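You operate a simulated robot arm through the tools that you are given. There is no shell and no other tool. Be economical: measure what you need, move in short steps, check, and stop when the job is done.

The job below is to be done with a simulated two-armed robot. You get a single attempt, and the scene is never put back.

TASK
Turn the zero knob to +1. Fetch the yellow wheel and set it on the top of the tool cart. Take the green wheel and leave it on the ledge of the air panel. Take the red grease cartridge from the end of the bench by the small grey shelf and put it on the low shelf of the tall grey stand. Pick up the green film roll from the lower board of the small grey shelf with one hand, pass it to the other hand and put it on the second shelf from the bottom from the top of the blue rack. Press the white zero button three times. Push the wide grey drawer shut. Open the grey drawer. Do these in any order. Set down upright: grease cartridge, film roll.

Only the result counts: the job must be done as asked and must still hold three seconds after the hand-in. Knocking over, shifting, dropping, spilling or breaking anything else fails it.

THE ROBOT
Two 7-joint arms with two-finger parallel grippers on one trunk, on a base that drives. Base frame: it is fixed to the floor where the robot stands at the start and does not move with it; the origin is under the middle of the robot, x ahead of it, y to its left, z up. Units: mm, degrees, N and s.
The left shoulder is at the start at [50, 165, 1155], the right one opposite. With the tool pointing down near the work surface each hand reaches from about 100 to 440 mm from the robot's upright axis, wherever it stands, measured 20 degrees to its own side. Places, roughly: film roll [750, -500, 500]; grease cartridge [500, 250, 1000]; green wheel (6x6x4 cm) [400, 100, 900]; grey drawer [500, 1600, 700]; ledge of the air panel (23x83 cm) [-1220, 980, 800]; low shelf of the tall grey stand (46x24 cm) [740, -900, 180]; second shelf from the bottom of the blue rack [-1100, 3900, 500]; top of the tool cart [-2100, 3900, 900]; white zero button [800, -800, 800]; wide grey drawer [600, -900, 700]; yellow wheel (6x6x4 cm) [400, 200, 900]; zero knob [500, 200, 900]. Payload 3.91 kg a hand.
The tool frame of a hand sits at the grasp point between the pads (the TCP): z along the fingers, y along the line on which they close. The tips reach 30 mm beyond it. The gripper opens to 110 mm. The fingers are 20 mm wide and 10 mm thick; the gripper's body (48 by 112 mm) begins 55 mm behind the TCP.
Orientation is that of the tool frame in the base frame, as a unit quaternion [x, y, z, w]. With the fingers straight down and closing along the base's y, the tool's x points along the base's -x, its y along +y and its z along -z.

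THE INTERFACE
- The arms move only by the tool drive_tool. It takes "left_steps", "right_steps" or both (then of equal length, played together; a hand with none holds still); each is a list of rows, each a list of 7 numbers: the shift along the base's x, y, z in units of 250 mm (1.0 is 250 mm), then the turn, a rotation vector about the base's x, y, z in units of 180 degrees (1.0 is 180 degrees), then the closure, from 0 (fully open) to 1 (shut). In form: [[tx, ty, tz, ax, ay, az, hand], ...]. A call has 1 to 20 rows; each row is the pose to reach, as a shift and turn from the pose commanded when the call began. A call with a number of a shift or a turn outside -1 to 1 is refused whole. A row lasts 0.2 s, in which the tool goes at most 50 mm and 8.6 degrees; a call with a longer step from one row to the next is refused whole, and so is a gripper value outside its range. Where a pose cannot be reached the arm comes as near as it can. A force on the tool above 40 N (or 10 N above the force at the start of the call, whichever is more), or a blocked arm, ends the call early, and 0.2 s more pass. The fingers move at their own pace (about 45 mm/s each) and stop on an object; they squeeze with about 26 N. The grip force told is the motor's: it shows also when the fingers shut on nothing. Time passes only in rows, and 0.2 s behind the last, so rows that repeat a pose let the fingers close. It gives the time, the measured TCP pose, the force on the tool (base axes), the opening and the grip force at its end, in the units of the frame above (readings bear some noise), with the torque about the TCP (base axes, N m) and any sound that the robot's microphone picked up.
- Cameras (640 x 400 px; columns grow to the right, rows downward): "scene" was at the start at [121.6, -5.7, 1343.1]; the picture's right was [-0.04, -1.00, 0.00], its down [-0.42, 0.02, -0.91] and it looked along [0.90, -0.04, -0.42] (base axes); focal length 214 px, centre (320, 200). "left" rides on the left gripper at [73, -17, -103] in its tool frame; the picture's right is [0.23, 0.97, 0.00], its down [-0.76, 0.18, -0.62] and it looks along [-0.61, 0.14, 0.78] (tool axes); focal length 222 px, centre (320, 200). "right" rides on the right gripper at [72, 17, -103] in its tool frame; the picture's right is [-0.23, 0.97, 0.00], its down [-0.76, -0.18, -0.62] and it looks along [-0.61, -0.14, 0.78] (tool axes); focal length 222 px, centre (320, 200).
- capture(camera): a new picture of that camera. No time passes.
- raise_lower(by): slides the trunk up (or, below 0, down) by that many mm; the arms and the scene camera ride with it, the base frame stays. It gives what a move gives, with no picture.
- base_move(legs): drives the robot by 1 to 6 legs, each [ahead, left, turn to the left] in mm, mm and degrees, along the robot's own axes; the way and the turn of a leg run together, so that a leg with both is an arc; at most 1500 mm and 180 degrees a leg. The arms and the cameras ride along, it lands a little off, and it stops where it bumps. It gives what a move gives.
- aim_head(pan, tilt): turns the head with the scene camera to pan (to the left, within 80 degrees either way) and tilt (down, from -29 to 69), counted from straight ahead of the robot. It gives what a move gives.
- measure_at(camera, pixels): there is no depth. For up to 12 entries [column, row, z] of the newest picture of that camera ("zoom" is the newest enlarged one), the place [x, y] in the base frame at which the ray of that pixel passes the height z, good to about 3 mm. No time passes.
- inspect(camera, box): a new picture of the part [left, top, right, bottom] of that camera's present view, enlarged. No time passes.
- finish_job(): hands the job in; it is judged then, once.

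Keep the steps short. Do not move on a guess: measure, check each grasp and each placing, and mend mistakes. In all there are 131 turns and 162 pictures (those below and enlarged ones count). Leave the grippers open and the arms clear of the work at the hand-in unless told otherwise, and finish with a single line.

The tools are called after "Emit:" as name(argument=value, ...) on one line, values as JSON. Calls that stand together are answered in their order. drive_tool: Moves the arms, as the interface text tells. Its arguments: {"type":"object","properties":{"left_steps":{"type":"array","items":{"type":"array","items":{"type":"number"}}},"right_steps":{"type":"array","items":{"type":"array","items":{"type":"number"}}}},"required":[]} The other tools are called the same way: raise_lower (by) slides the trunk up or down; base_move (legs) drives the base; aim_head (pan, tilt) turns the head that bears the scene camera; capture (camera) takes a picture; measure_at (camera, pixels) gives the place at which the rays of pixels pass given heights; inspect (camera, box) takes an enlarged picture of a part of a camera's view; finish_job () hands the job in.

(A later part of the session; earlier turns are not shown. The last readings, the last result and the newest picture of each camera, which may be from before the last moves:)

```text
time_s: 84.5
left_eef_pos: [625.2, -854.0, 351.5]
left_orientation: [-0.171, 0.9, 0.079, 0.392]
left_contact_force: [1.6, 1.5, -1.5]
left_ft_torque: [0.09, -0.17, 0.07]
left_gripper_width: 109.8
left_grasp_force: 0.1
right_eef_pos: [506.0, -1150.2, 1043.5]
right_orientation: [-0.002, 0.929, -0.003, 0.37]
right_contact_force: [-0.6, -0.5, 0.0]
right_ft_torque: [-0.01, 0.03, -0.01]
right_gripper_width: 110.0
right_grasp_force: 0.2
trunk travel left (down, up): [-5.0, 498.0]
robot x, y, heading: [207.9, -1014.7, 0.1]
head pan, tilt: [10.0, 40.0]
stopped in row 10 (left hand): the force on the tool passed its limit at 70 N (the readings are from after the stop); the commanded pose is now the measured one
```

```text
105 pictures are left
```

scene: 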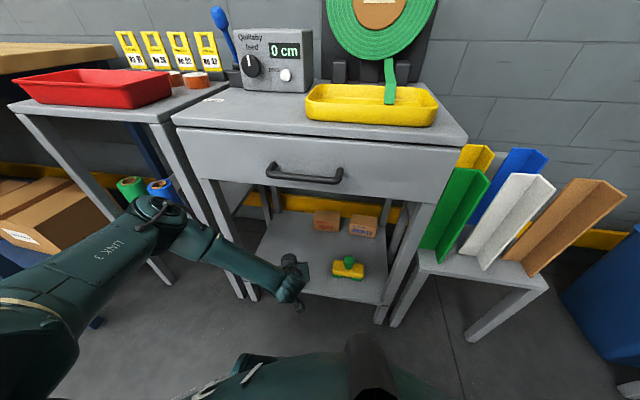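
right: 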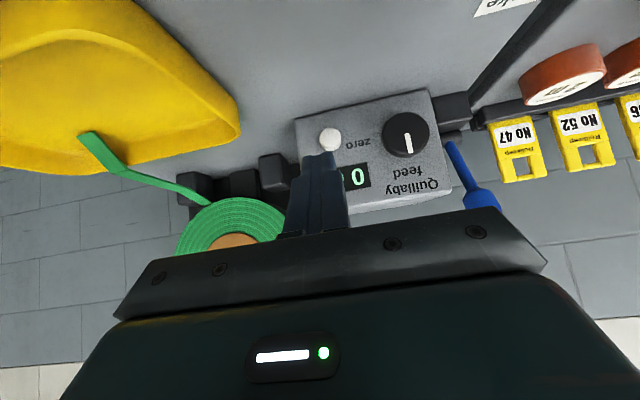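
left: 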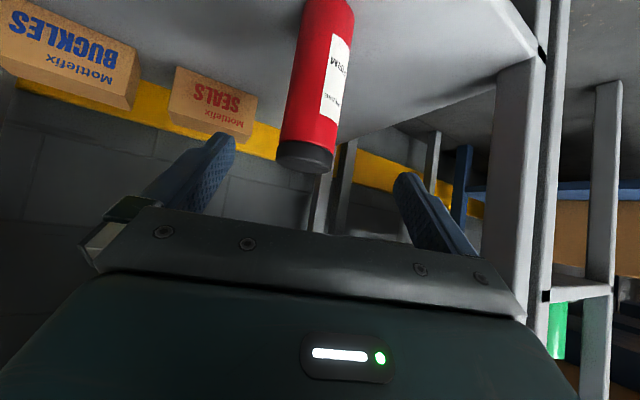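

Something was touched while retracting. The cartridge stands upright. I look at the scene for the contact.

Emit:
capture(camera="scene")

Emit:
inspect(camera="scene", box=[150, 130, 400, 320])

```text
104 pictures are left
```

scene: 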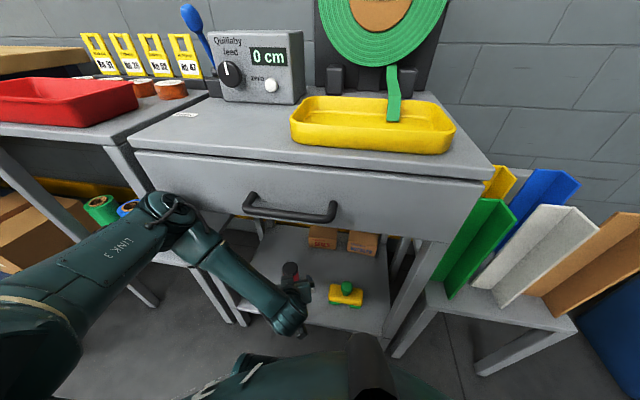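

```text
2.11 times, centred on (275, 225) of scene
```

zoom: 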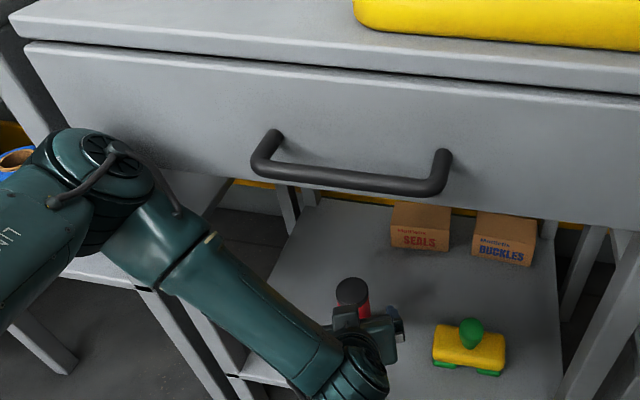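

Contact was likely wrist against the robot's own base. I drive the base straight back, which clears the stand.

Emit:
base_move(legs=[[-250, 0, 0]])

Emit:
capture(camera="scene")

Emit:
inspect(camera="scene", box=[120, 120, 400, 280])

```text
time_s: 86.4
left_eef_pos: [377.2, -856.7, 352.1]
left_orientation: [-0.17, 0.9, 0.077, 0.393]
left_contact_force: [1.8, -0.4, -0.5]
left_ft_torque: [0.02, -0.03, 0.05]
left_gripper_width: 110.1
left_grasp_force: 0.0
right_eef_pos: [259.9, -1151.5, 1042.7]
right_orientation: [-0.003, 0.929, -0.003, 0.37]
right_contact_force: [-0.3, -0.6, -0.6]
right_ft_torque: [0.01, 0.0, -0.01]
right_gripper_width: 110.1
right_grasp_force: 0.0
trunk travel left (down, up): [-5.0, 498.0]
robot x, y, heading: [-38.8, -1019.8, 0.0]
head pan, tilt: [10.0, 40.0]
```

```text
102 pictures are left
```

scene: 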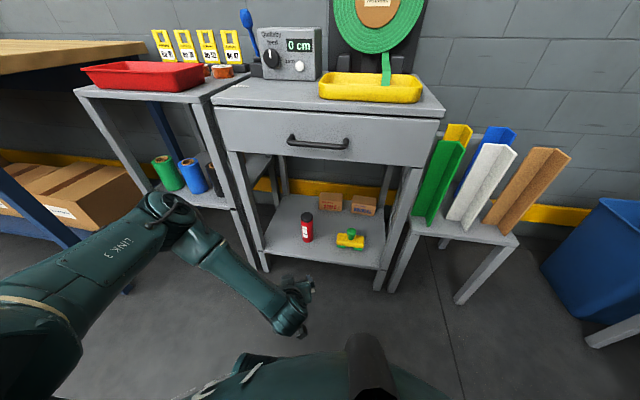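

```text
2.29 times, centred on (260, 200) of scene
```

zoom: 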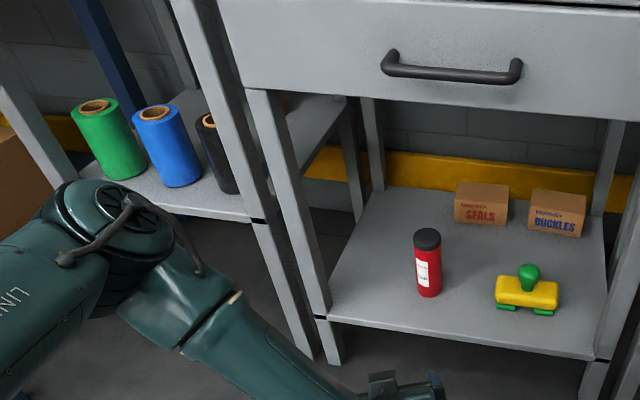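

Cartridge stands upright on the low shelf. Now the green film roll: measure from this view, combining with the earlier one.

Emit:
measure_at(camera="zoom", pixels=[[93, 106, 560], [93, 106, 600], [93, 106, 640], [125, 178, 480], [125, 178, 520], [101, 178, 500], [145, 172, 500], [250, 217, 480], [250, 217, 500], [73, 112, 600], [114, 104, 600]])

```text
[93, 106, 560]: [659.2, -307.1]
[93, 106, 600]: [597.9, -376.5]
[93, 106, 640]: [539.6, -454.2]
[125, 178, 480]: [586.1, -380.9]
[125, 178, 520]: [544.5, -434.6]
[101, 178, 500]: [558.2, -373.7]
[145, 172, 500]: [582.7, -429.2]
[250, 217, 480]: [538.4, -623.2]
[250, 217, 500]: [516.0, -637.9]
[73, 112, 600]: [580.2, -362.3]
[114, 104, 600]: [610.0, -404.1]
```

Roll ≈ centre (672,−293), z 428–551, ⌀≈55. I check where the left elbow currently is (165,207) to judge clearance to the bench.

Emit:
measure_at(camera="scene", pixels=[[163, 207, 450], [163, 207, 550], [163, 207, 650], [185, 162, 551], [153, 166, 551], [214, 164, 551]])

```text
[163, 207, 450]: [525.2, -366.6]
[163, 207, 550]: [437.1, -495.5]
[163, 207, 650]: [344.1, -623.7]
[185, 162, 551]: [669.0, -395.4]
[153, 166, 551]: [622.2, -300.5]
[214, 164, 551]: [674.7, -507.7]
```

I set the left hand to 25° below horizontal, z≈475, gripper opened ~88 mm, then drive left to y≈−510.

Emit:
drive_tool(left_steps=[[0.05, 0.04, 0.12, 0.012, -0.0307, 0, 0.1], [0.1, 0.08, 0.25, 0.0241, -0.0613, 0, 0.2], [0.16, 0.13, 0.38, 0.0362, -0.092, 0, 0.2], [0.22, 0.18, 0.47, 0.0362, -0.092, 0, 0.2], [0.22, 0.18, 0.49, 0.0362, -0.092, 0, 0.2]])

Emit:
base_move(legs=[[0, 510, 0]])

Emit:
aim_head(pan=20, tilt=35)

Emit:
capture(camera="scene")

Emit:
capture(camera="left")

```text
time_s: 87.6
left_eef_pos: [432.6, -811.5, 473.8]
left_orientation: [-0.158, 0.829, 0.103, 0.527]
left_contact_force: [0.1, -0.1, 0.5]
left_ft_torque: [-0.07, 0.03, -0.01]
left_gripper_width: 87.8
left_grasp_force: 0.1
right_eef_pos: [259.0, -1152.4, 1043.7]
right_orientation: [-0.003, 0.929, -0.003, 0.37]
right_contact_force: [-0.7, 0.0, 0.4]
right_ft_torque: [-0.04, 0.02, 0.06]
right_gripper_width: 110.1
right_grasp_force: 0.1
trunk travel left (down, up): [-5.0, 498.0]
robot x, y, heading: [-42.0, -1020.3, 0.3]
head pan, tilt: [10.0, 40.0]
```

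```text
time_s: 92.6
left_eef_pos: [428.2, -298.3, 476.0]
left_orientation: [-0.159, 0.828, 0.104, 0.527]
left_contact_force: [-0.1, -0.9, -0.1]
left_ft_torque: [0.0, -0.02, -0.01]
left_gripper_width: 87.8
left_grasp_force: 0.0
right_eef_pos: [256.8, -639.0, 1043.6]
right_orientation: [-0.003, 0.929, -0.003, 0.369]
right_contact_force: [-0.5, 0.5, 1.0]
right_ft_torque: [-0.02, 0.02, -0.02]
right_gripper_width: 110.0
right_grasp_force: 0.1
trunk travel left (down, up): [-5.0, 498.0]
robot x, y, heading: [-41.3, -507.8, 0.3]
head pan, tilt: [10.0, 40.0]
```

```text
time_s: 93.3
left_eef_pos: [428.0, -298.8, 474.6]
left_orientation: [-0.159, 0.828, 0.105, 0.528]
left_contact_force: [0.3, -0.4, 1.3]
left_ft_torque: [-0.03, 0.03, 0.0]
left_gripper_width: 87.8
left_grasp_force: 0.1
right_eef_pos: [257.0, -636.8, 1042.5]
right_orientation: [-0.002, 0.929, -0.003, 0.369]
right_contact_force: [-0.4, -0.5, -0.5]
right_ft_torque: [0.01, -0.02, 0.02]
right_gripper_width: 110.1
right_grasp_force: 0.0
trunk travel left (down, up): [-5.0, 498.0]
robot x, y, heading: [-44.4, -506.8, 0.3]
head pan, tilt: [20.0, 35.0]
```

```text
100 pictures are left
```

scene: 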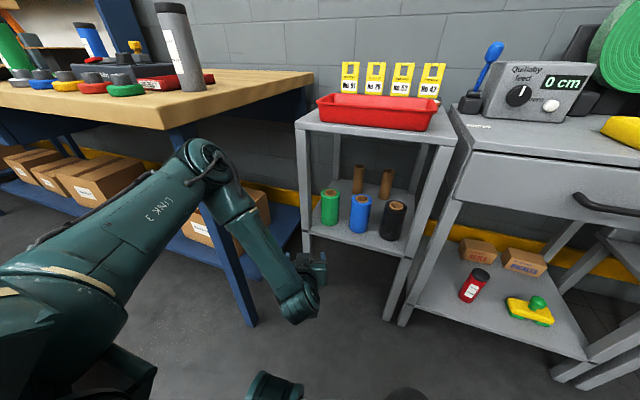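

```text
99 pictures are left
```

left: 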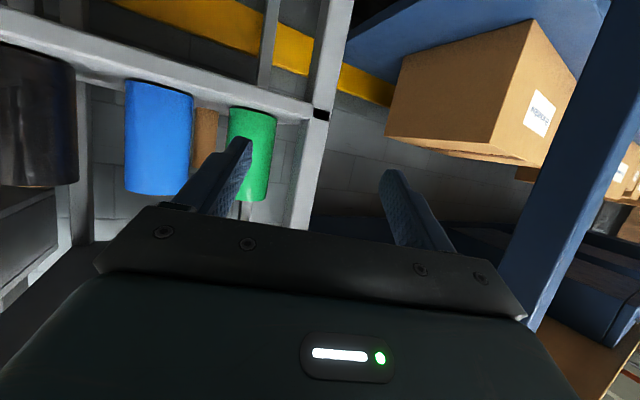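

I measure the elbow ray (203,158) and the bench leg to judge clearance.

Emit:
measure_at(camera="scene", pixels=[[203, 158, 650], [203, 158, 700], [203, 158, 750], [203, 158, 800], [181, 132, 840], [248, 322, 0], [240, 325, 0], [254, 318, 0], [330, 192, 551], [331, 228, 428]])

```text
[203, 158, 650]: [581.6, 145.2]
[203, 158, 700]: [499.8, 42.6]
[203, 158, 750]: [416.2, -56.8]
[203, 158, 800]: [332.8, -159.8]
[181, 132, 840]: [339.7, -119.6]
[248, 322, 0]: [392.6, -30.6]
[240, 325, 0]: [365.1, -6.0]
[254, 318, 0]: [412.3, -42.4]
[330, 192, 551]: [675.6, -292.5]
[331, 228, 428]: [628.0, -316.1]
```

The elbow would come near the bench if I drove in; instead I'll back up 160 and reach with a straighter arm.

Emit:
base_move(legs=[[-160, 0, 0]])

Emit:
drive_tool(left_steps=[[0.18, 0, 0, 0, 0, 0, 0.2], [0.36, 0, 0, 0, 0, 0, 0.2], [0.54, 0, 0, 0, 0, 0, 0.2], [0.72, 0, 0, 0, 0, 0, 0.2], [0.9, 0, 0, 0, 0, 0, 0.2], [1, 0, 0, 0, 0, 0, 0.2]])

Emit:
capture(camera="scene")

Emit:
capture(camera="left")

```text
time_s: 94.7
left_eef_pos: [270.4, -298.1, 474.8]
left_orientation: [-0.161, 0.828, 0.105, 0.527]
left_contact_force: [-0.6, -1.2, 0.1]
left_ft_torque: [0.03, -0.01, 0.0]
left_gripper_width: 88.1
left_grasp_force: 0.1
right_eef_pos: [99.9, -638.6, 1042.5]
right_orientation: [-0.004, 0.929, -0.003, 0.37]
right_contact_force: [-0.2, -0.4, 0.3]
right_ft_torque: [0.0, 0.04, 0.01]
right_gripper_width: 109.9
right_grasp_force: 0.1
trunk travel left (down, up): [-5.0, 498.0]
robot x, y, heading: [-202.4, -507.7, 0.6]
head pan, tilt: [20.0, 35.0]
```

```text
time_s: 96.1
left_eef_pos: [521.4, -299.0, 474.5]
left_orientation: [-0.159, 0.829, 0.104, 0.526]
left_contact_force: [-0.2, -0.3, 0.1]
left_ft_torque: [0.02, 0.02, -0.05]
left_gripper_width: 87.8
left_grasp_force: 0.0
right_eef_pos: [100.0, -638.2, 1044.0]
right_orientation: [-0.004, 0.929, -0.003, 0.37]
right_contact_force: [-0.2, 1.0, -0.3]
right_ft_torque: [0.0, -0.01, -0.02]
right_gripper_width: 109.9
right_grasp_force: 0.1
trunk travel left (down, up): [-5.0, 498.0]
robot x, y, heading: [-198.0, -506.9, 0.0]
head pan, tilt: [20.0, 35.0]
```

```text
98 pictures are left
```

scene: 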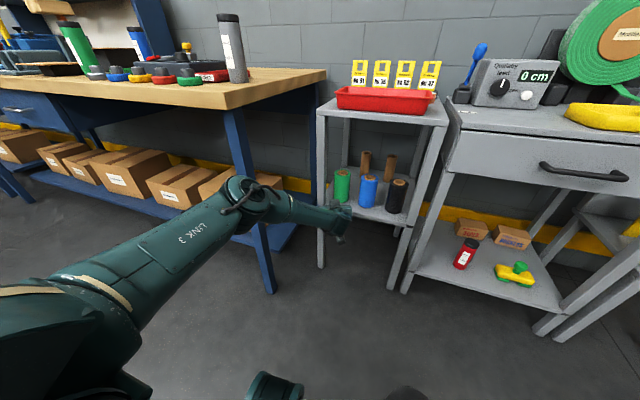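

```text
97 pictures are left
```

left: 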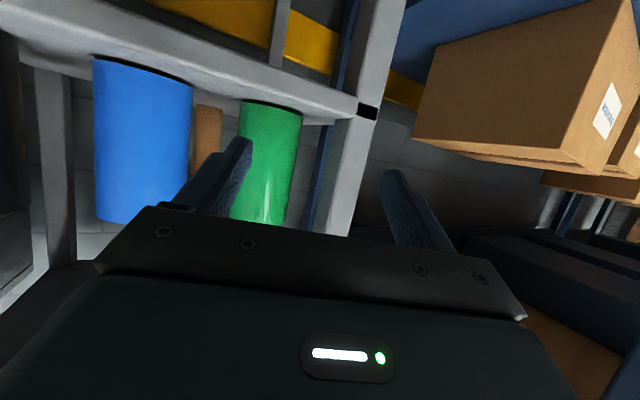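

Arm reach is fine with the elbow clear. I align on the tool's azimuth 140 mm short of the roll, check, then slide in.

Emit:
drive_tool(left_steps=[[0.027, -0.096, -0.017, 0, 0, 0, 0.25], [0.054, -0.192, -0.034, 0, 0, 0, 0.27], [0.054, -0.192, -0.034, 0, 0, 0, 0.27]])

Emit:
capture(camera="left")

```text
time_s: 96.9
left_eef_pos: [533.1, -347.7, 466.8]
left_orientation: [-0.158, 0.829, 0.103, 0.526]
left_contact_force: [0.2, 0.2, 0.5]
left_ft_torque: [-0.01, -0.04, 0.01]
left_gripper_width: 80.5
left_grasp_force: 0.0
right_eef_pos: [99.5, -639.7, 1043.7]
right_orientation: [-0.004, 0.929, -0.002, 0.37]
right_contact_force: [-0.3, 0.1, -0.5]
right_ft_torque: [0.01, -0.01, -0.01]
right_gripper_width: 110.1
right_grasp_force: 0.0
trunk travel left (down, up): [-5.0, 498.0]
robot x, y, heading: [-198.7, -504.2, 0.7]
head pan, tilt: [20.0, 35.0]
```

```text
96 pictures are left
```

left: 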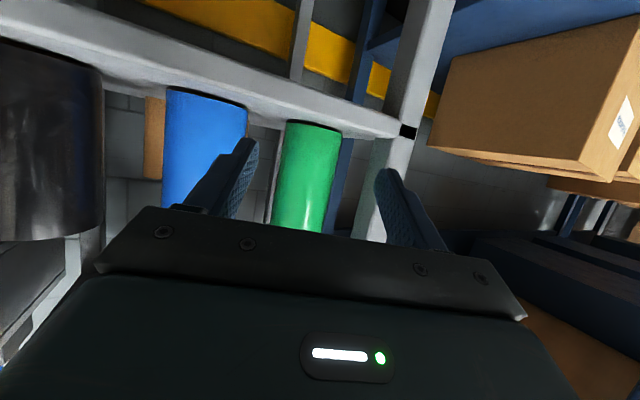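

Centered within a few mm. Slide in along the azimuth.

Emit:
drive_tool(left_steps=[[0.13, 0.054, 0, 0, 0, 0, 0.27], [0.26, 0.108, 0, 0, 0, 0, 0.27], [0.39, 0.162, 0, 0, 0, 0, 0.27], [0.515, 0.214, 0, 0, 0, 0, 0.27], [0.515, 0.214, 0, 0, 0, 0, 0.27]])

Emit:
capture(camera="left")

Emit:
inspect(camera="scene", box=[240, 120, 440, 260])

```text
time_s: 98.1
left_eef_pos: [576.0, -292.4, 492.8]
left_orientation: [-0.159, 0.828, 0.104, 0.527]
left_contact_force: [-0.4, -0.1, -0.2]
left_ft_torque: [-0.05, 0.0, -0.01]
left_gripper_width: 80.4
left_grasp_force: 0.0
left hand out of reach, approached as far as the arm can: row 1, 2, 3, 4, 5
right_eef_pos: [100.4, -637.5, 1042.7]
right_orientation: [-0.004, 0.929, -0.003, 0.37]
right_contact_force: [0.5, -0.5, -0.3]
right_ft_torque: [0.01, 0.04, 0.02]
right_gripper_width: 110.2
right_grasp_force: 0.2
trunk travel left (down, up): [-5.0, 498.0]
robot x, y, heading: [-204.0, -506.3, 0.4]
head pan, tilt: [20.0, 35.0]
```

```text
95 pictures are left
```

left: 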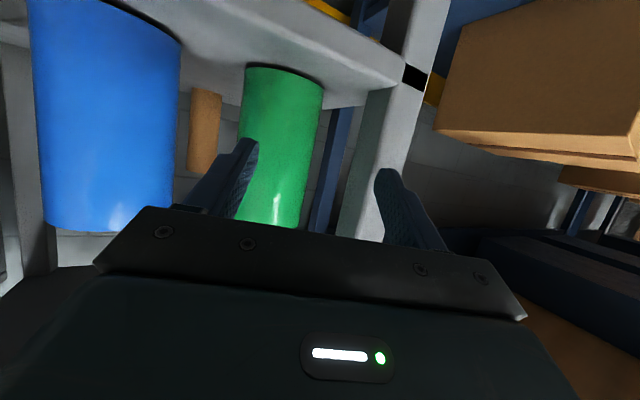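

```text
2.86 times, centred on (340, 190) of scene
```

zoom: 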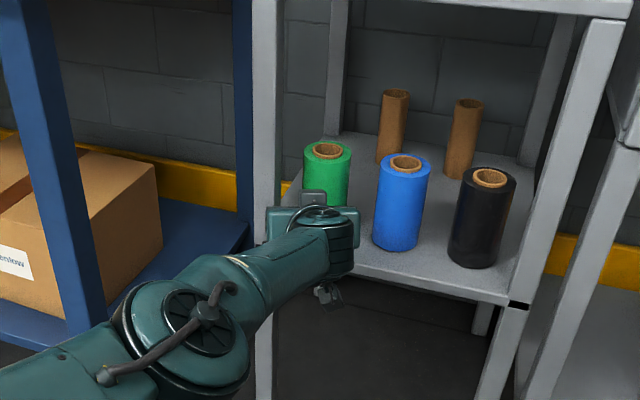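

Out of reach by ~90 mm. I pull back a little, then will bring the base closer.

Emit:
drive_tool(left_steps=[[-0.08, -0.1, 0, 0, 0, 0, 0.27], [-0.17, -0.2, 0, 0, 0, 0, 0.27]])

```text
time_s: 98.7
left_eef_pos: [536.2, -339.9, 496.0]
left_orientation: [-0.161, 0.826, 0.107, 0.53]
left_contact_force: [0.8, 1.0, 0.7]
left_ft_torque: [-0.06, 0.09, -0.05]
left_gripper_width: 80.2
left_grasp_force: 0.0
left hand out of reach, approached as far as the arm can: row 1
right_eef_pos: [99.5, -638.3, 1042.9]
right_orientation: [-0.004, 0.929, -0.002, 0.369]
right_contact_force: [-0.4, 0.1, 0.0]
right_ft_torque: [0.01, -0.01, -0.03]
right_gripper_width: 110.1
right_grasp_force: 0.1
trunk travel left (down, up): [-5.0, 498.0]
robot x, y, heading: [-197.3, -506.4, 0.7]
head pan, tilt: [20.0, 35.0]
```

Commanded pose follows the measured one. I retract 125 mm, lower to z 467, drive 125 ahead, and recheck.

Emit:
drive_tool(left_steps=[[-0.17, -0.015, -0.05, 0, 0, 0, 0.27], [-0.34, -0.03, -0.11, 0, 0, 0, 0.27], [-0.5, -0.03, -0.116, 0, 0, 0, 0.27]])

Emit:
base_move(legs=[[125, 0, 0]])

Emit:
capture(camera="left")

Emit:
capture(camera="scene")

```text
time_s: 99.5
left_eef_pos: [410.7, -349.2, 464.8]
left_orientation: [-0.159, 0.828, 0.104, 0.527]
left_contact_force: [0.4, 0.5, 0.2]
left_ft_torque: [-0.04, 0.02, 0.0]
left_gripper_width: 80.4
left_grasp_force: 0.0
right_eef_pos: [100.0, -638.2, 1042.6]
right_orientation: [-0.004, 0.929, -0.003, 0.37]
right_contact_force: [0.0, -0.3, 0.0]
right_ft_torque: [0.0, 0.0, 0.01]
right_gripper_width: 110.2
right_grasp_force: 0.0
trunk travel left (down, up): [-5.0, 498.0]
robot x, y, heading: [-196.2, -510.6, 0.4]
head pan, tilt: [20.0, 35.0]
```

```text
time_s: 100.8
left_eef_pos: [537.4, -347.2, 464.7]
left_orientation: [-0.16, 0.828, 0.105, 0.527]
left_contact_force: [-0.3, -0.4, 0.7]
left_ft_torque: [0.01, 0.01, 0.01]
left_gripper_width: 80.3
left_grasp_force: 0.0
right_eef_pos: [225.5, -636.3, 1043.5]
right_orientation: [-0.004, 0.929, -0.002, 0.37]
right_contact_force: [0.4, 0.4, -0.4]
right_ft_torque: [-0.03, 0.01, -0.02]
right_gripper_width: 110.0
right_grasp_force: 0.1
trunk travel left (down, up): [-5.0, 498.0]
robot x, y, heading: [-72.8, -506.0, 0.5]
head pan, tilt: [20.0, 35.0]
```

```text
93 pictures are left
```

left: 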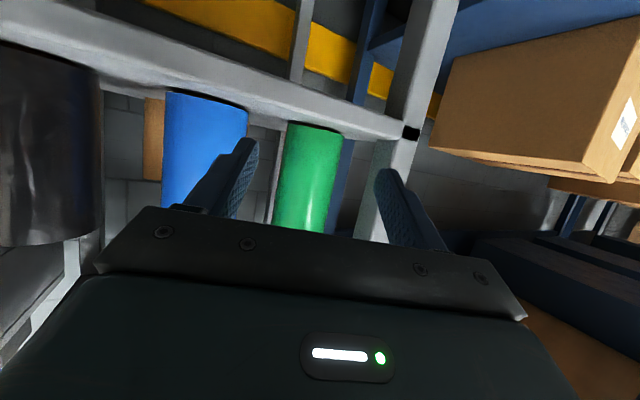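

```text
92 pictures are left
```

scene: 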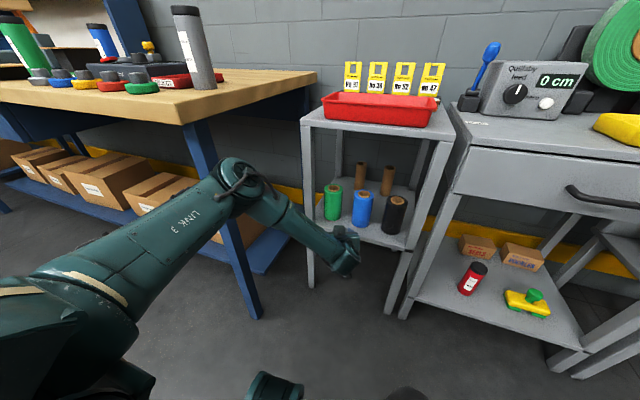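

Same alignment with more reach. Slide in.

Emit:
drive_tool(left_steps=[[0.127, 0.053, 0.004, 0, 0, 0, 0.27], [0.254, 0.106, 0.004, 0, 0, 0, 0.27], [0.381, 0.159, 0.004, 0, 0, 0, 0.27], [0.508, 0.212, 0.004, 0, 0, 0, 0.27], [0.508, 0.212, 0.004, 0, 0, 0, 0.27]])

Emit:
capture(camera="left")

Emit:
inspect(camera="scene", box=[220, 120, 440, 280])

```text
time_s: 102.0
left_eef_pos: [664.9, -296.7, 465.2]
left_orientation: [-0.159, 0.829, 0.104, 0.526]
left_contact_force: [-0.5, -0.4, -0.1]
left_ft_torque: [0.02, -0.04, -0.03]
left_gripper_width: 80.2
left_grasp_force: 0.1
right_eef_pos: [225.4, -637.5, 1043.2]
right_orientation: [-0.003, 0.929, -0.003, 0.37]
right_contact_force: [-0.3, -0.1, 0.6]
right_ft_torque: [0.0, 0.01, -0.04]
right_gripper_width: 109.8
right_grasp_force: 0.1
trunk travel left (down, up): [-5.0, 498.0]
robot x, y, heading: [-74.8, -507.9, 0.4]
head pan, tilt: [20.0, 35.0]
```

```text
91 pictures are left
```

left: 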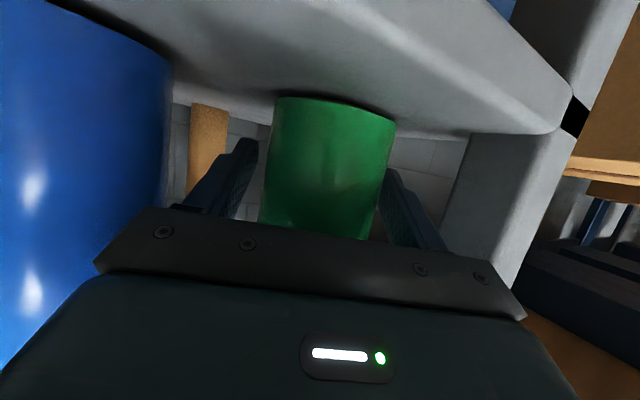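

```text
2.50 times, centred on (330, 200) of scene
```

zoom: 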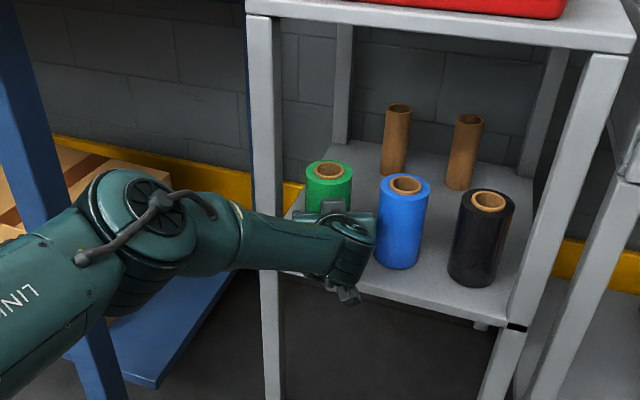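

Roll centred between fingers. Close and lift 30 mm, then check.

Emit:
drive_tool(left_steps=[[0, 0.008, 0, 0, 0, 0, 0.4], [0, 0.008, 0, 0, 0, 0, 0.6], [0, 0.008, 0, 0, 0, 0, 1], [0, 0.008, 0, 0, 0, 0, 1], [0, 0.008, 0.04, 0, 0, 0, 1], [0, 0.008, 0.12, 0, 0, 0, 1]])

Emit:
capture(camera="left")

```text
time_s: 103.4
left_eef_pos: [665.2, -293.5, 494.7]
left_orientation: [-0.159, 0.829, 0.104, 0.526]
left_contact_force: [-1.2, 0.6, -4.7]
left_ft_torque: [0.03, 0.0, 0.0]
left_gripper_width: 67.6
left_grasp_force: 26.5
right_eef_pos: [226.4, -637.6, 1042.3]
right_orientation: [-0.003, 0.929, -0.003, 0.37]
right_contact_force: [-0.2, 0.2, -0.1]
right_ft_torque: [0.01, -0.01, 0.0]
right_gripper_width: 109.7
right_grasp_force: 0.0
trunk travel left (down, up): [-5.0, 498.0]
robot x, y, heading: [-72.6, -505.9, 0.6]
head pan, tilt: [20.0, 35.0]
```

```text
89 pictures are left
```

left: 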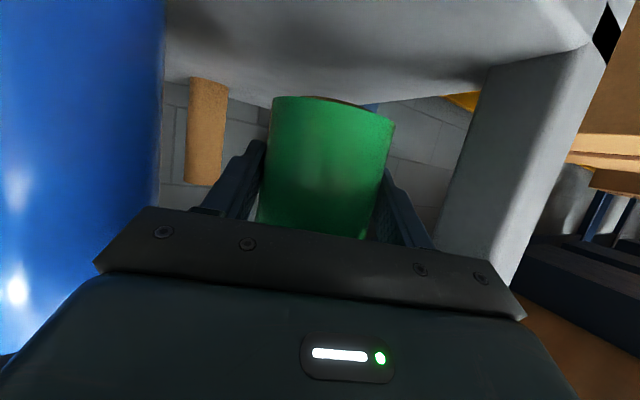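

Held (67.6 mm, ~0.5 kg). Retract along the azimuth 150 mm, then back the base to open space and raise the trunk 150 for the hand-over.

Emit:
drive_tool(left_steps=[[-0.13, -0.05, 0, 0, 0, 0, 1], [-0.28, -0.108, 0.02, 0, 0, 0, 1], [-0.43, -0.166, 0.04, 0, 0, 0, 1], [-0.58, -0.22, 0.06, 0, 0, 0, 1]])

Emit:
base_move(legs=[[-250, -100, 0]])

Emit:
raise_lower(by=170)

Emit:
aim_head(pan=0, tilt=40)

Emit:
capture(camera="scene")

```text
time_s: 104.4
left_eef_pos: [519.9, -347.2, 513.1]
left_orientation: [-0.16, 0.828, 0.105, 0.527]
left_contact_force: [-0.8, 0.5, -3.5]
left_ft_torque: [-0.01, -0.02, -0.01]
left_gripper_width: 67.7
left_grasp_force: 26.1
right_eef_pos: [226.1, -636.6, 1043.0]
right_orientation: [-0.003, 0.929, -0.004, 0.37]
right_contact_force: [0.3, 0.2, -0.6]
right_ft_torque: [0.0, 0.0, -0.02]
right_gripper_width: 109.8
right_grasp_force: 0.1
trunk travel left (down, up): [-5.0, 498.0]
robot x, y, heading: [-75.2, -503.1, 0.7]
head pan, tilt: [20.0, 35.0]
```

```text
time_s: 106.3
left_eef_pos: [275.9, -451.9, 511.9]
left_orientation: [-0.16, 0.828, 0.105, 0.526]
left_contact_force: [-0.8, -0.1, -3.7]
left_ft_torque: [-0.03, 0.0, 0.0]
left_gripper_width: 67.8
left_grasp_force: 25.9
right_eef_pos: [-16.8, -740.7, 1043.0]
right_orientation: [-0.005, 0.929, -0.002, 0.369]
right_contact_force: [0.3, -0.3, 0.1]
right_ft_torque: [0.02, 0.01, 0.02]
right_gripper_width: 109.7
right_grasp_force: 0.1
trunk travel left (down, up): [-5.0, 498.0]
robot x, y, heading: [-319.2, -610.0, 0.6]
head pan, tilt: [20.0, 35.0]
```

```text
time_s: 108.2
left_eef_pos: [275.3, -451.3, 682.5]
left_orientation: [-0.159, 0.829, 0.104, 0.526]
left_contact_force: [-0.3, -0.2, -5.3]
left_ft_torque: [0.0, -0.01, 0.03]
left_gripper_width: 67.5
left_grasp_force: 26.0
right_eef_pos: [-17.6, -741.7, 1213.2]
right_orientation: [-0.004, 0.929, -0.002, 0.369]
right_contact_force: [-0.1, 0.2, 0.5]
right_ft_torque: [0.0, -0.02, -0.01]
right_gripper_width: 110.2
right_grasp_force: 0.1
trunk travel left (down, up): [-175.0, 328.0]
robot x, y, heading: [-313.9, -612.0, 0.2]
head pan, tilt: [20.0, 35.0]
```

```text
time_s: 109.0
left_eef_pos: [274.7, -452.0, 682.0]
left_orientation: [-0.161, 0.829, 0.105, 0.526]
left_contact_force: [-0.2, 0.7, -4.3]
left_ft_torque: [-0.04, 0.02, 0.01]
left_gripper_width: 67.4
left_grasp_force: 26.7
right_eef_pos: [-17.7, -741.5, 1211.6]
right_orientation: [-0.005, 0.929, -0.003, 0.369]
right_contact_force: [-0.3, -2.7, -0.8]
right_ft_torque: [0.04, -0.09, 0.42]
right_gripper_width: 110.0
right_grasp_force: 0.1
trunk travel left (down, up): [-175.0, 328.0]
robot x, y, heading: [-315.9, -611.6, 0.5]
head pan, tilt: [0.0, 40.0]
```

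```text
88 pictures are left
```

scene: 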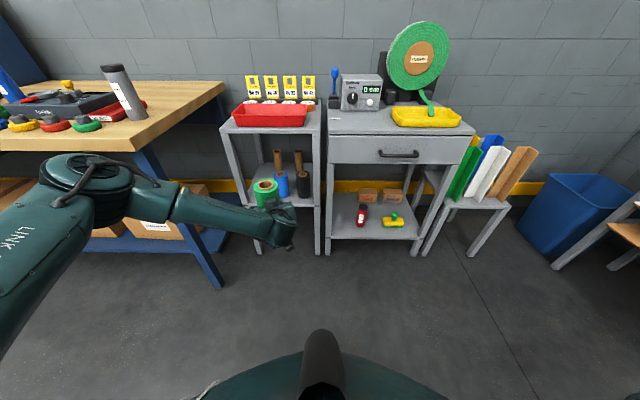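

Open space. I bring the left hand with the roll to the middle, yawed to point right (−80°), and the right hand to a mirrored pre-pose pointing left.

Emit:
drive_tool(left_steps=[[-0.05, -0.03, 0.05, 0, 0, -0.0463, 1], [-0.1, -0.06, 0.11, 0, 0, -0.0926, 1], [-0.15, -0.09, 0.17, 0, 0, -0.1389, 1], [-0.2, -0.12, 0.22, 0, 0, -0.1852, 1], [-0.26, -0.15, 0.28, 0, 0, -0.2315, 1], [-0.32, -0.18, 0.34, 0, 0, -0.2778, 1], [-0.37, -0.21, 0.4, 0, 0, -0.3241, 1], [-0.42, -0.24, 0.46, 0, 0, -0.3704, 1], [-0.48, -0.27, 0.52, 0, 0, -0.4167, 1], [-0.54, -0.3, 0.58, 0, 0, -0.463, 1], [-0.59, -0.33, 0.64, 0, 0, -0.5093, 1], [-0.64, -0.36, 0.67, 0, 0, -0.5556, 1], [-0.64, -0.36, 0.67, 0, 0, -0.5556, 1]])

Emit:
drive_tool(right_steps=[[0.05, -0.02, -0.08, 0.0084, -0.01, 0.0439, 0], [0.1, -0.04, -0.16, 0.0168, -0.02, 0.0878, 0], [0.15, -0.06, -0.24, 0.0251, -0.0299, 0.1317, 0], [0.2, -0.08, -0.32, 0.0335, -0.0399, 0.1756, 0], [0.26, -0.1, -0.4, 0.0419, -0.0499, 0.2195, 0], [0.32, -0.12, -0.48, 0.0503, -0.0599, 0.2633, 0], [0.38, -0.15, -0.56, 0.0587, -0.0699, 0.3072, 0], [0.43, -0.18, -0.64, 0.067, -0.0798, 0.3511, 0], [0.48, -0.21, -0.72, 0.0754, -0.0898, 0.395, 0], [0.53, -0.24, -0.8, 0.0838, -0.0998, 0.4389, 0], [0.53, -0.24, -0.8, 0.0838, -0.0998, 0.4389, 0]])

Emit:
capture(camera="scene")

Emit:
capture(camera="right")

```text
time_s: 111.8
left_eef_pos: [114.1, -542.0, 850.0]
left_orientation: [0.532, 0.655, -0.337, 0.418]
left_contact_force: [-1.3, 0.2, -3.8]
left_ft_torque: [-0.01, 0.02, 0.02]
left_gripper_width: 67.5
left_grasp_force: 26.3
left hand out of reach, approached as far as the arm can: row 3, 4, 5, 6
right_eef_pos: [-19.1, -740.2, 1213.5]
right_orientation: [-0.005, 0.929, -0.002, 0.37]
right_contact_force: [2.3, -5.5, 1.7]
right_ft_torque: [0.16, 0.29, 0.63]
right_gripper_width: 110.0
right_grasp_force: 0.1
trunk travel left (down, up): [-175.0, 328.0]
robot x, y, heading: [-317.5, -612.7, 0.5]
head pan, tilt: [0.0, 40.0]
```

```text
time_s: 114.2
left_eef_pos: [114.7, -543.1, 850.5]
left_orientation: [0.531, 0.655, -0.336, 0.419]
left_contact_force: [0.4, 0.3, -4.4]
left_ft_torque: [0.01, 0.01, -0.02]
left_gripper_width: 67.7
left_grasp_force: 26.2
right_eef_pos: [17.8, -768.7, 1054.9]
right_orientation: [-0.546, 0.643, 0.344, 0.413]
right_contact_force: [-0.3, 0.6, 0.1]
right_ft_torque: [0.04, 0.03, -0.01]
right_gripper_width: 110.1
right_grasp_force: 0.0
right hand out of reach, approached as far as the arm can: row 8, 9, 10, 11
trunk travel left (down, up): [-175.0, 328.0]
robot x, y, heading: [-317.1, -610.0, 0.7]
head pan, tilt: [0.0, 40.0]
```

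```text
87 pictures are left
```

scene: 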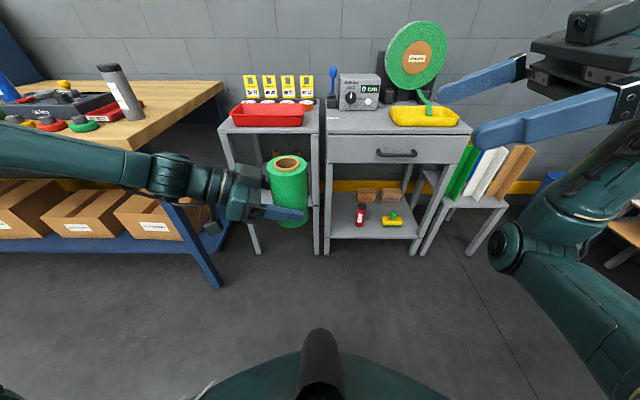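

```text
86 pictures are left
```

right: 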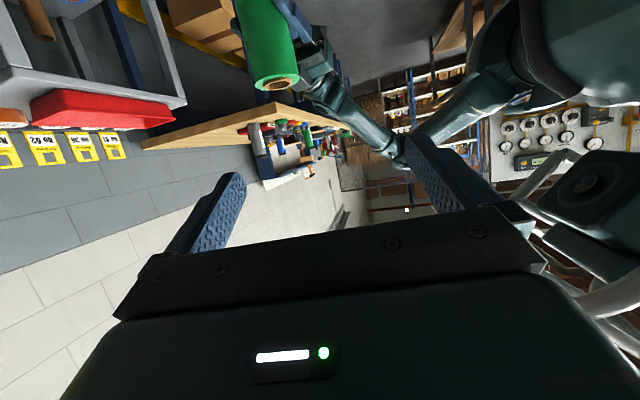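

The left hand presents the roll well; the right hand orientation is right. I move the right hand to a pre-pose 120 mm short of the roll at z≈904.

Emit:
drive_tool(right_steps=[[0.08, 0.08, -0.08, 0, 0, 0, 0.1], [0.16, 0.18, -0.18, 0, 0, 0, 0.15], [0.24, 0.28, -0.3, 0, 0, 0, 0.2], [0.316, 0.38, -0.42, 0, 0, 0, 0.2], [0.316, 0.4, -0.54, 0, 0, 0, 0.2], [0.316, 0.4, -0.604, 0, 0, 0, 0.2], [0.316, 0.4, -0.604, 0, 0, 0, 0.2]])

Emit:
capture(camera="right")

Emit:
capture(camera="scene")

```text
time_s: 115.8
left_eef_pos: [115.4, -542.0, 848.7]
left_orientation: [0.531, 0.655, -0.336, 0.419]
left_contact_force: [0.8, -0.1, -2.9]
left_ft_torque: [0.07, 0.01, 0.03]
left_gripper_width: 67.5
left_grasp_force: 26.2
right_eef_pos: [3.0, -740.1, 1011.2]
right_orientation: [-0.545, 0.645, 0.343, 0.413]
right_contact_force: [0.3, 0.8, 0.0]
right_ft_torque: [-0.02, 0.02, 0.02]
right_gripper_width: 87.8
right_grasp_force: 0.1
right hand out of reach, approached as far as the arm can: row 1, 2, 3, 4, 5, 6, 7
trunk travel left (down, up): [-175.0, 328.0]
robot x, y, heading: [-322.1, -614.4, 0.7]
head pan, tilt: [0.0, 40.0]
```

```text
85 pictures are left
```

right: 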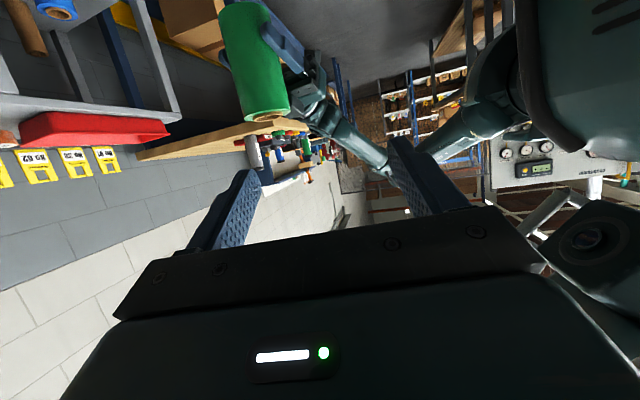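

```text
84 pictures are left
```

scene: 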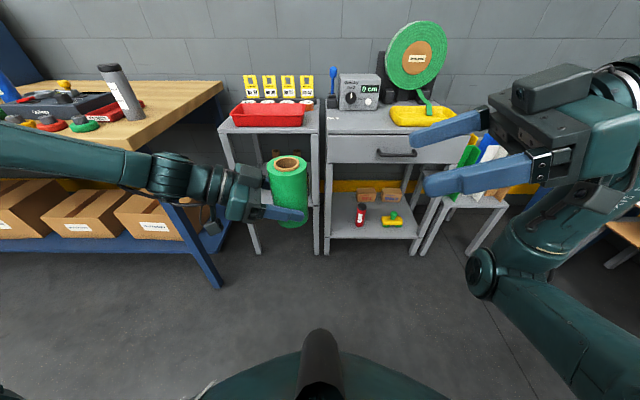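

The right arm is stuck at a joint limit in this branch. I undo the yaw, sending the right hand low and forward (mirroring the pose from which the left arm succeeded).

Emit:
drive_tool(right_steps=[[0.02, -0.04, 0, 0, 0, -0.0463, 0.2], [0.08, -0.08, -0.02, 0, 0, -0.0926, 0.2], [0.15, -0.1, -0.06, 0, 0, -0.1389, 0.2], [0.24, -0.12, -0.12, 0, 0, -0.1852, 0.2], [0.33, -0.12, -0.2, 0, 0, -0.2315, 0.2], [0.42, -0.12, -0.28, 0, 0, -0.2778, 0.2], [0.51, -0.12, -0.36, 0, 0, -0.3241, 0.2], [0.6, -0.12, -0.44, 0, 0, -0.3704, 0.2], [0.69, -0.12, -0.52, 0, 0, -0.4167, 0.2], [0.78, -0.12, -0.6, 0, 0, -0.463, 0.2], [0.88, -0.12, -0.7, 0, 0, -0.5093, 0.2], [0.98, -0.12, -0.8, 0, 0, -0.5556, 0.2], [0.98, -0.12, -0.9, 0, 0, -0.5556, 0.2]])

Emit:
capture(camera="scene")

```text
time_s: 118.6
left_eef_pos: [115.6, -542.2, 849.5]
left_orientation: [0.531, 0.655, -0.336, 0.419]
left_contact_force: [-0.1, -0.3, -4.2]
left_ft_torque: [0.04, 0.02, -0.01]
left_gripper_width: 67.4
left_grasp_force: 25.4
right_eef_pos: [249.2, -764.9, 787.2]
right_orientation: [0.143, 0.831, -0.097, 0.529]
right_contact_force: [1.0, -0.8, 0.5]
right_ft_torque: [0.02, -0.04, 0.02]
right_gripper_width: 87.8
right_grasp_force: 0.0
trunk travel left (down, up): [-175.0, 328.0]
robot x, y, heading: [-316.5, -609.9, 0.3]
head pan, tilt: [0.0, 40.0]
```

```text
83 pictures are left
```

scene: 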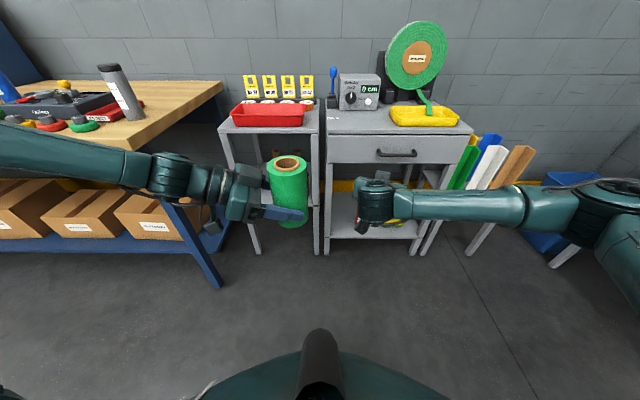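

Now the right arm is in the mirrored branch. I yaw it +98° while moving to (100,−705,907), 150 mm short of the roll.

Emit:
drive_tool(right_steps=[[-0.05, 0.02, 0.04, 0, 0, 0.0454, 0.2], [-0.1, 0.04, 0.08, 0, 0, 0.0907, 0.2], [-0.15, 0.06, 0.12, 0, 0, 0.1361, 0.2], [-0.2, 0.08, 0.16, 0, 0, 0.1815, 0.2], [-0.25, 0.1, 0.2, 0, 0, 0.2268, 0.2], [-0.3, 0.12, 0.24, 0, 0, 0.2722, 0.2], [-0.35, 0.14, 0.28, 0, 0, 0.3176, 0.2], [-0.4, 0.16, 0.32, 0, 0, 0.363, 0.2], [-0.45, 0.18, 0.36, 0, 0, 0.4083, 0.2], [-0.5, 0.2, 0.4, 0, 0, 0.4537, 0.2], [-0.55, 0.22, 0.44, 0, 0, 0.4991, 0.2], [-0.596, 0.24, 0.48, 0, 0, 0.5444, 0.2], [-0.596, 0.24, 0.48, 0, 0, 0.5444, 0.2]])

Emit:
capture(camera="right")

Emit:
capture(camera="scene")

```text
time_s: 121.4
left_eef_pos: [115.6, -541.4, 849.5]
left_orientation: [0.531, 0.655, -0.337, 0.419]
left_contact_force: [0.5, 0.7, -3.9]
left_ft_torque: [-0.02, 0.04, -0.01]
left_gripper_width: 67.4
left_grasp_force: 26.1
right_eef_pos: [102.6, -669.1, 899.4]
right_orientation: [-0.481, 0.717, 0.253, 0.437]
right_contact_force: [-0.1, -0.2, -0.5]
right_ft_torque: [-0.03, 0.02, -0.05]
right_gripper_width: 87.9
right_grasp_force: 0.1
right hand out of reach, approached as far as the arm can: row 10, 11, 12, 13
trunk travel left (down, up): [-175.0, 328.0]
robot x, y, heading: [-317.0, -611.3, 0.6]
head pan, tilt: [0.0, 40.0]
```

```text
82 pictures are left
```

right: 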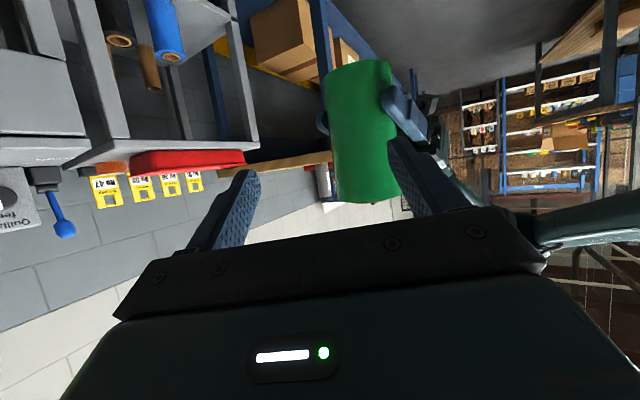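

```text
81 pictures are left
```

scene: 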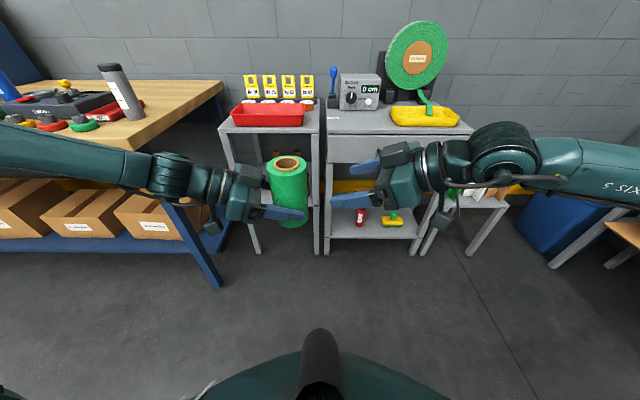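

Close now. I measure the roll's top centre (scene 288,162) at z≈934 to aim the right hand exactly.

Emit:
measure_at(camera="scene", pixels=[[287, 162, 930], [287, 162, 940], [268, 164, 935], [306, 164, 935]])

Emit:
measure_at(camera="right", pixels=[[367, 201, 935], [335, 200, 935], [402, 190, 935], [328, 140, 900], [393, 140, 900]])

Emit:
inspect(camera="scene", box=[220, 120, 420, 260])

```text
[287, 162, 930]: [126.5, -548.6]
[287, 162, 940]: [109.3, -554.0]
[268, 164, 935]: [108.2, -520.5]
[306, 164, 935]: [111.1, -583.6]
```

```text
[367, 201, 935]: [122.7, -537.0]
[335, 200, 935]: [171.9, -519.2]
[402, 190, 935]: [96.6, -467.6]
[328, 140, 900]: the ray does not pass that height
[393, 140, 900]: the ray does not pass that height
```

```text
2.86 times, centred on (320, 190) of scene
```

zoom: 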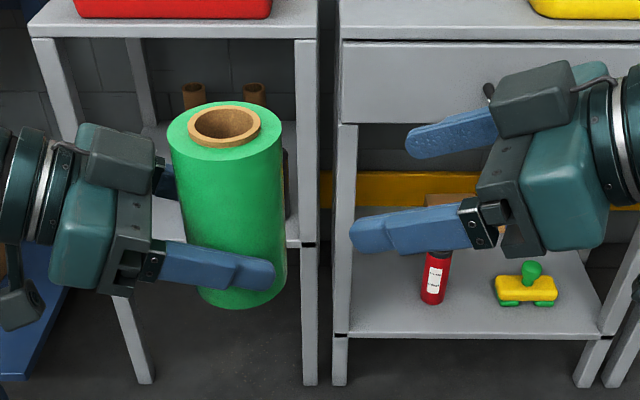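

Roll centre ≈ (117,−551). I turn the right hand a further 14° and set it 100 mm short at z 914, narrowing to ~82 mm.

Emit:
drive_tool(right_steps=[[-0.005, 0.038, 0.03, 0, 0, 0.039, 0.24], [-0.01, 0.076, 0.06, 0, 0, 0.078, 0.255], [-0.01, 0.076, 0.06, 0, 0, 0.078, 0.255]])

Emit:
capture(camera="right")

```text
time_s: 122.2
left_eef_pos: [115.4, -541.5, 849.7]
left_orientation: [0.531, 0.656, -0.335, 0.419]
left_contact_force: [-0.5, -0.2, -4.4]
left_ft_torque: [0.0, 0.03, -0.01]
left_gripper_width: 67.5
left_grasp_force: 26.1
right_eef_pos: [109.0, -645.0, 921.2]
right_orientation: [-0.481, 0.668, 0.275, 0.497]
right_contact_force: [0.6, -1.6, 0.2]
right_ft_torque: [0.02, 0.01, 0.01]
right_gripper_width: 82.2
right_grasp_force: 0.1
right hand out of reach, approached as far as the arm can: row 1, 2
trunk travel left (down, up): [-175.0, 328.0]
robot x, y, heading: [-315.4, -609.9, 0.7]
head pan, tilt: [0.0, 40.0]
```

```text
79 pictures are left
```

right: 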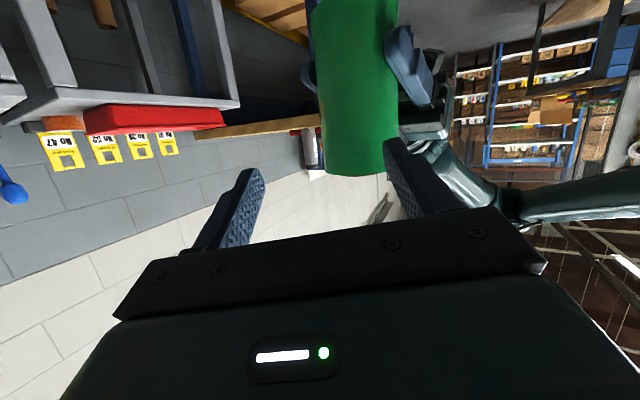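

The right elbow is too folded here; I shift the exchange point 80 mm forward: left hand +80 x, then right hand re-oriented and set 100 mm short of it.

Emit:
drive_tool(left_steps=[[0.16, 0, 0, 0, 0, 0, 1], [0.32, 0, 0, 0, 0, 0, 1], [0.32, 0, 0, 0, 0, 0, 1]], right_steps=[[0.136, -0.008, -0.014, -0.0055, 0.0202, 0.0296, 0.255], [0.272, -0.016, -0.028, -0.011, 0.0404, 0.0591, 0.255], [0.272, -0.016, -0.028, -0.011, 0.0404, 0.0591, 0.255]])

Emit:
capture(camera="right")

Emit:
capture(camera="scene")

```text
time_s: 123.0
left_eef_pos: [194.9, -540.1, 849.8]
left_orientation: [0.531, 0.655, -0.336, 0.419]
left_contact_force: [0.7, -0.5, -3.1]
left_ft_torque: [0.03, 0.02, -0.02]
left_gripper_width: 67.1
left_grasp_force: 26.3
right_eef_pos: [169.0, -655.8, 909.1]
right_orientation: [-0.61, 0.627, 0.364, 0.32]
right_contact_force: [-0.4, 0.3, 0.1]
right_ft_torque: [-0.02, 0.01, 0.04]
right_gripper_width: 82.0
right_grasp_force: 0.1
right hand out of reach, approached as far as the arm can: row 1
trunk travel left (down, up): [-175.0, 328.0]
robot x, y, heading: [-315.7, -611.1, 0.4]
head pan, tilt: [0.0, 40.0]
```

```text
78 pictures are left
```

right: 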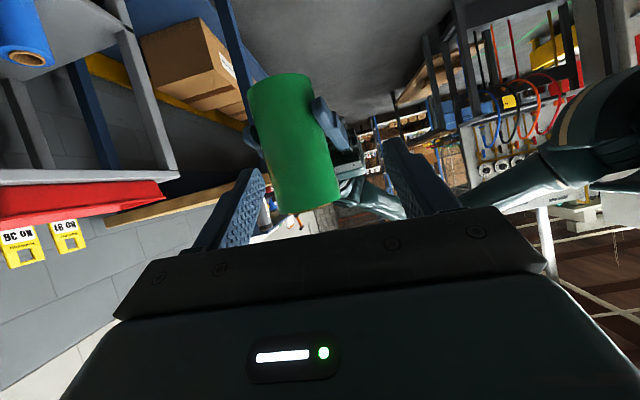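

```text
77 pictures are left
```

scene: 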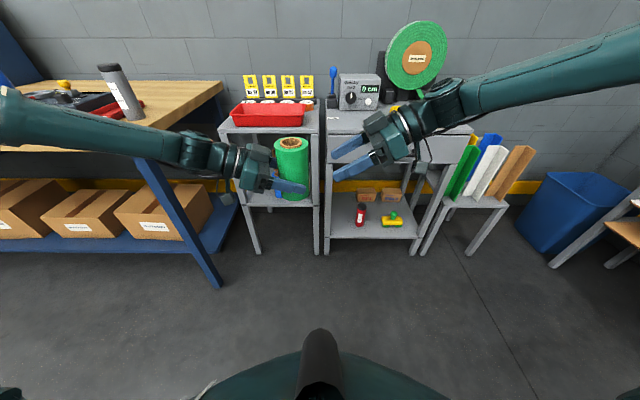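

Now reachable; orientation overshot slightly (az 93°, pitch 32°). I correct to az 85°, pitch 25° and centre laterally.

Emit:
drive_tool(right_steps=[[0.038, 0.016, 0.008, 0.0193, -0.0112, -0.0159, 0.255], [0.076, 0.032, 0.016, 0.0386, -0.0225, -0.0318, 0.255], [0.076, 0.032, 0.016, 0.0386, -0.0225, -0.0318, 0.255]])

Emit:
capture(camera="right")

Emit:
inspect(camera="scene", box=[220, 90, 440, 230])

```text
time_s: 123.8
left_eef_pos: [195.0, -541.1, 849.9]
left_orientation: [0.532, 0.655, -0.336, 0.418]
left_contact_force: [0.8, 0.4, -3.8]
left_ft_torque: [0.03, 0.0, -0.02]
left_gripper_width: 67.3
left_grasp_force: 26.0
right_eef_pos: [187.5, -649.6, 912.5]
right_orientation: [-0.57, 0.621, 0.363, 0.398]
right_contact_force: [0.7, 0.3, 0.6]
right_ft_torque: [-0.01, -0.01, 0.0]
right_gripper_width: 82.3
right_grasp_force: 0.1
trunk travel left (down, up): [-175.0, 328.0]
robot x, y, heading: [-317.3, -612.9, 0.6]
head pan, tilt: [0.0, 40.0]
```

```text
76 pictures are left
```

right: 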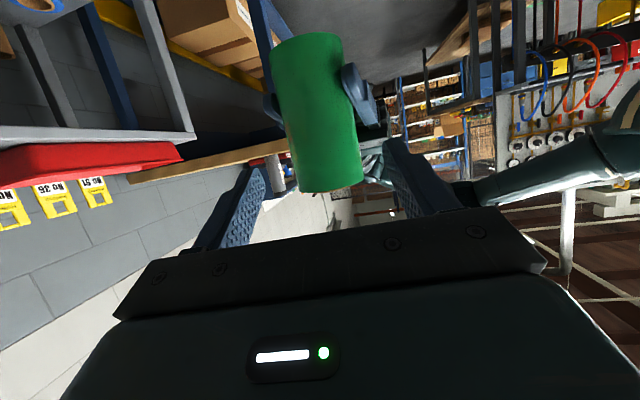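

```text
2.86 times, centred on (330, 160) of scene
```

zoom: 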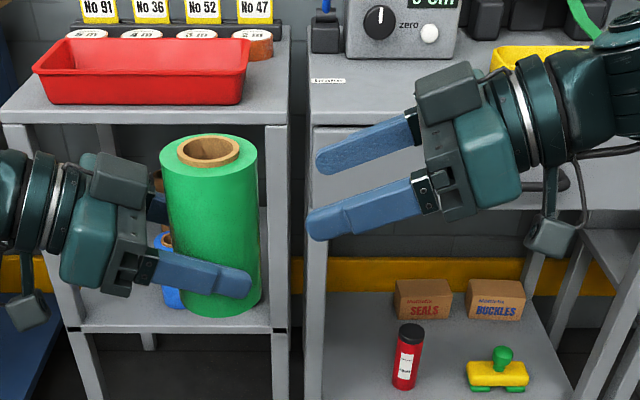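

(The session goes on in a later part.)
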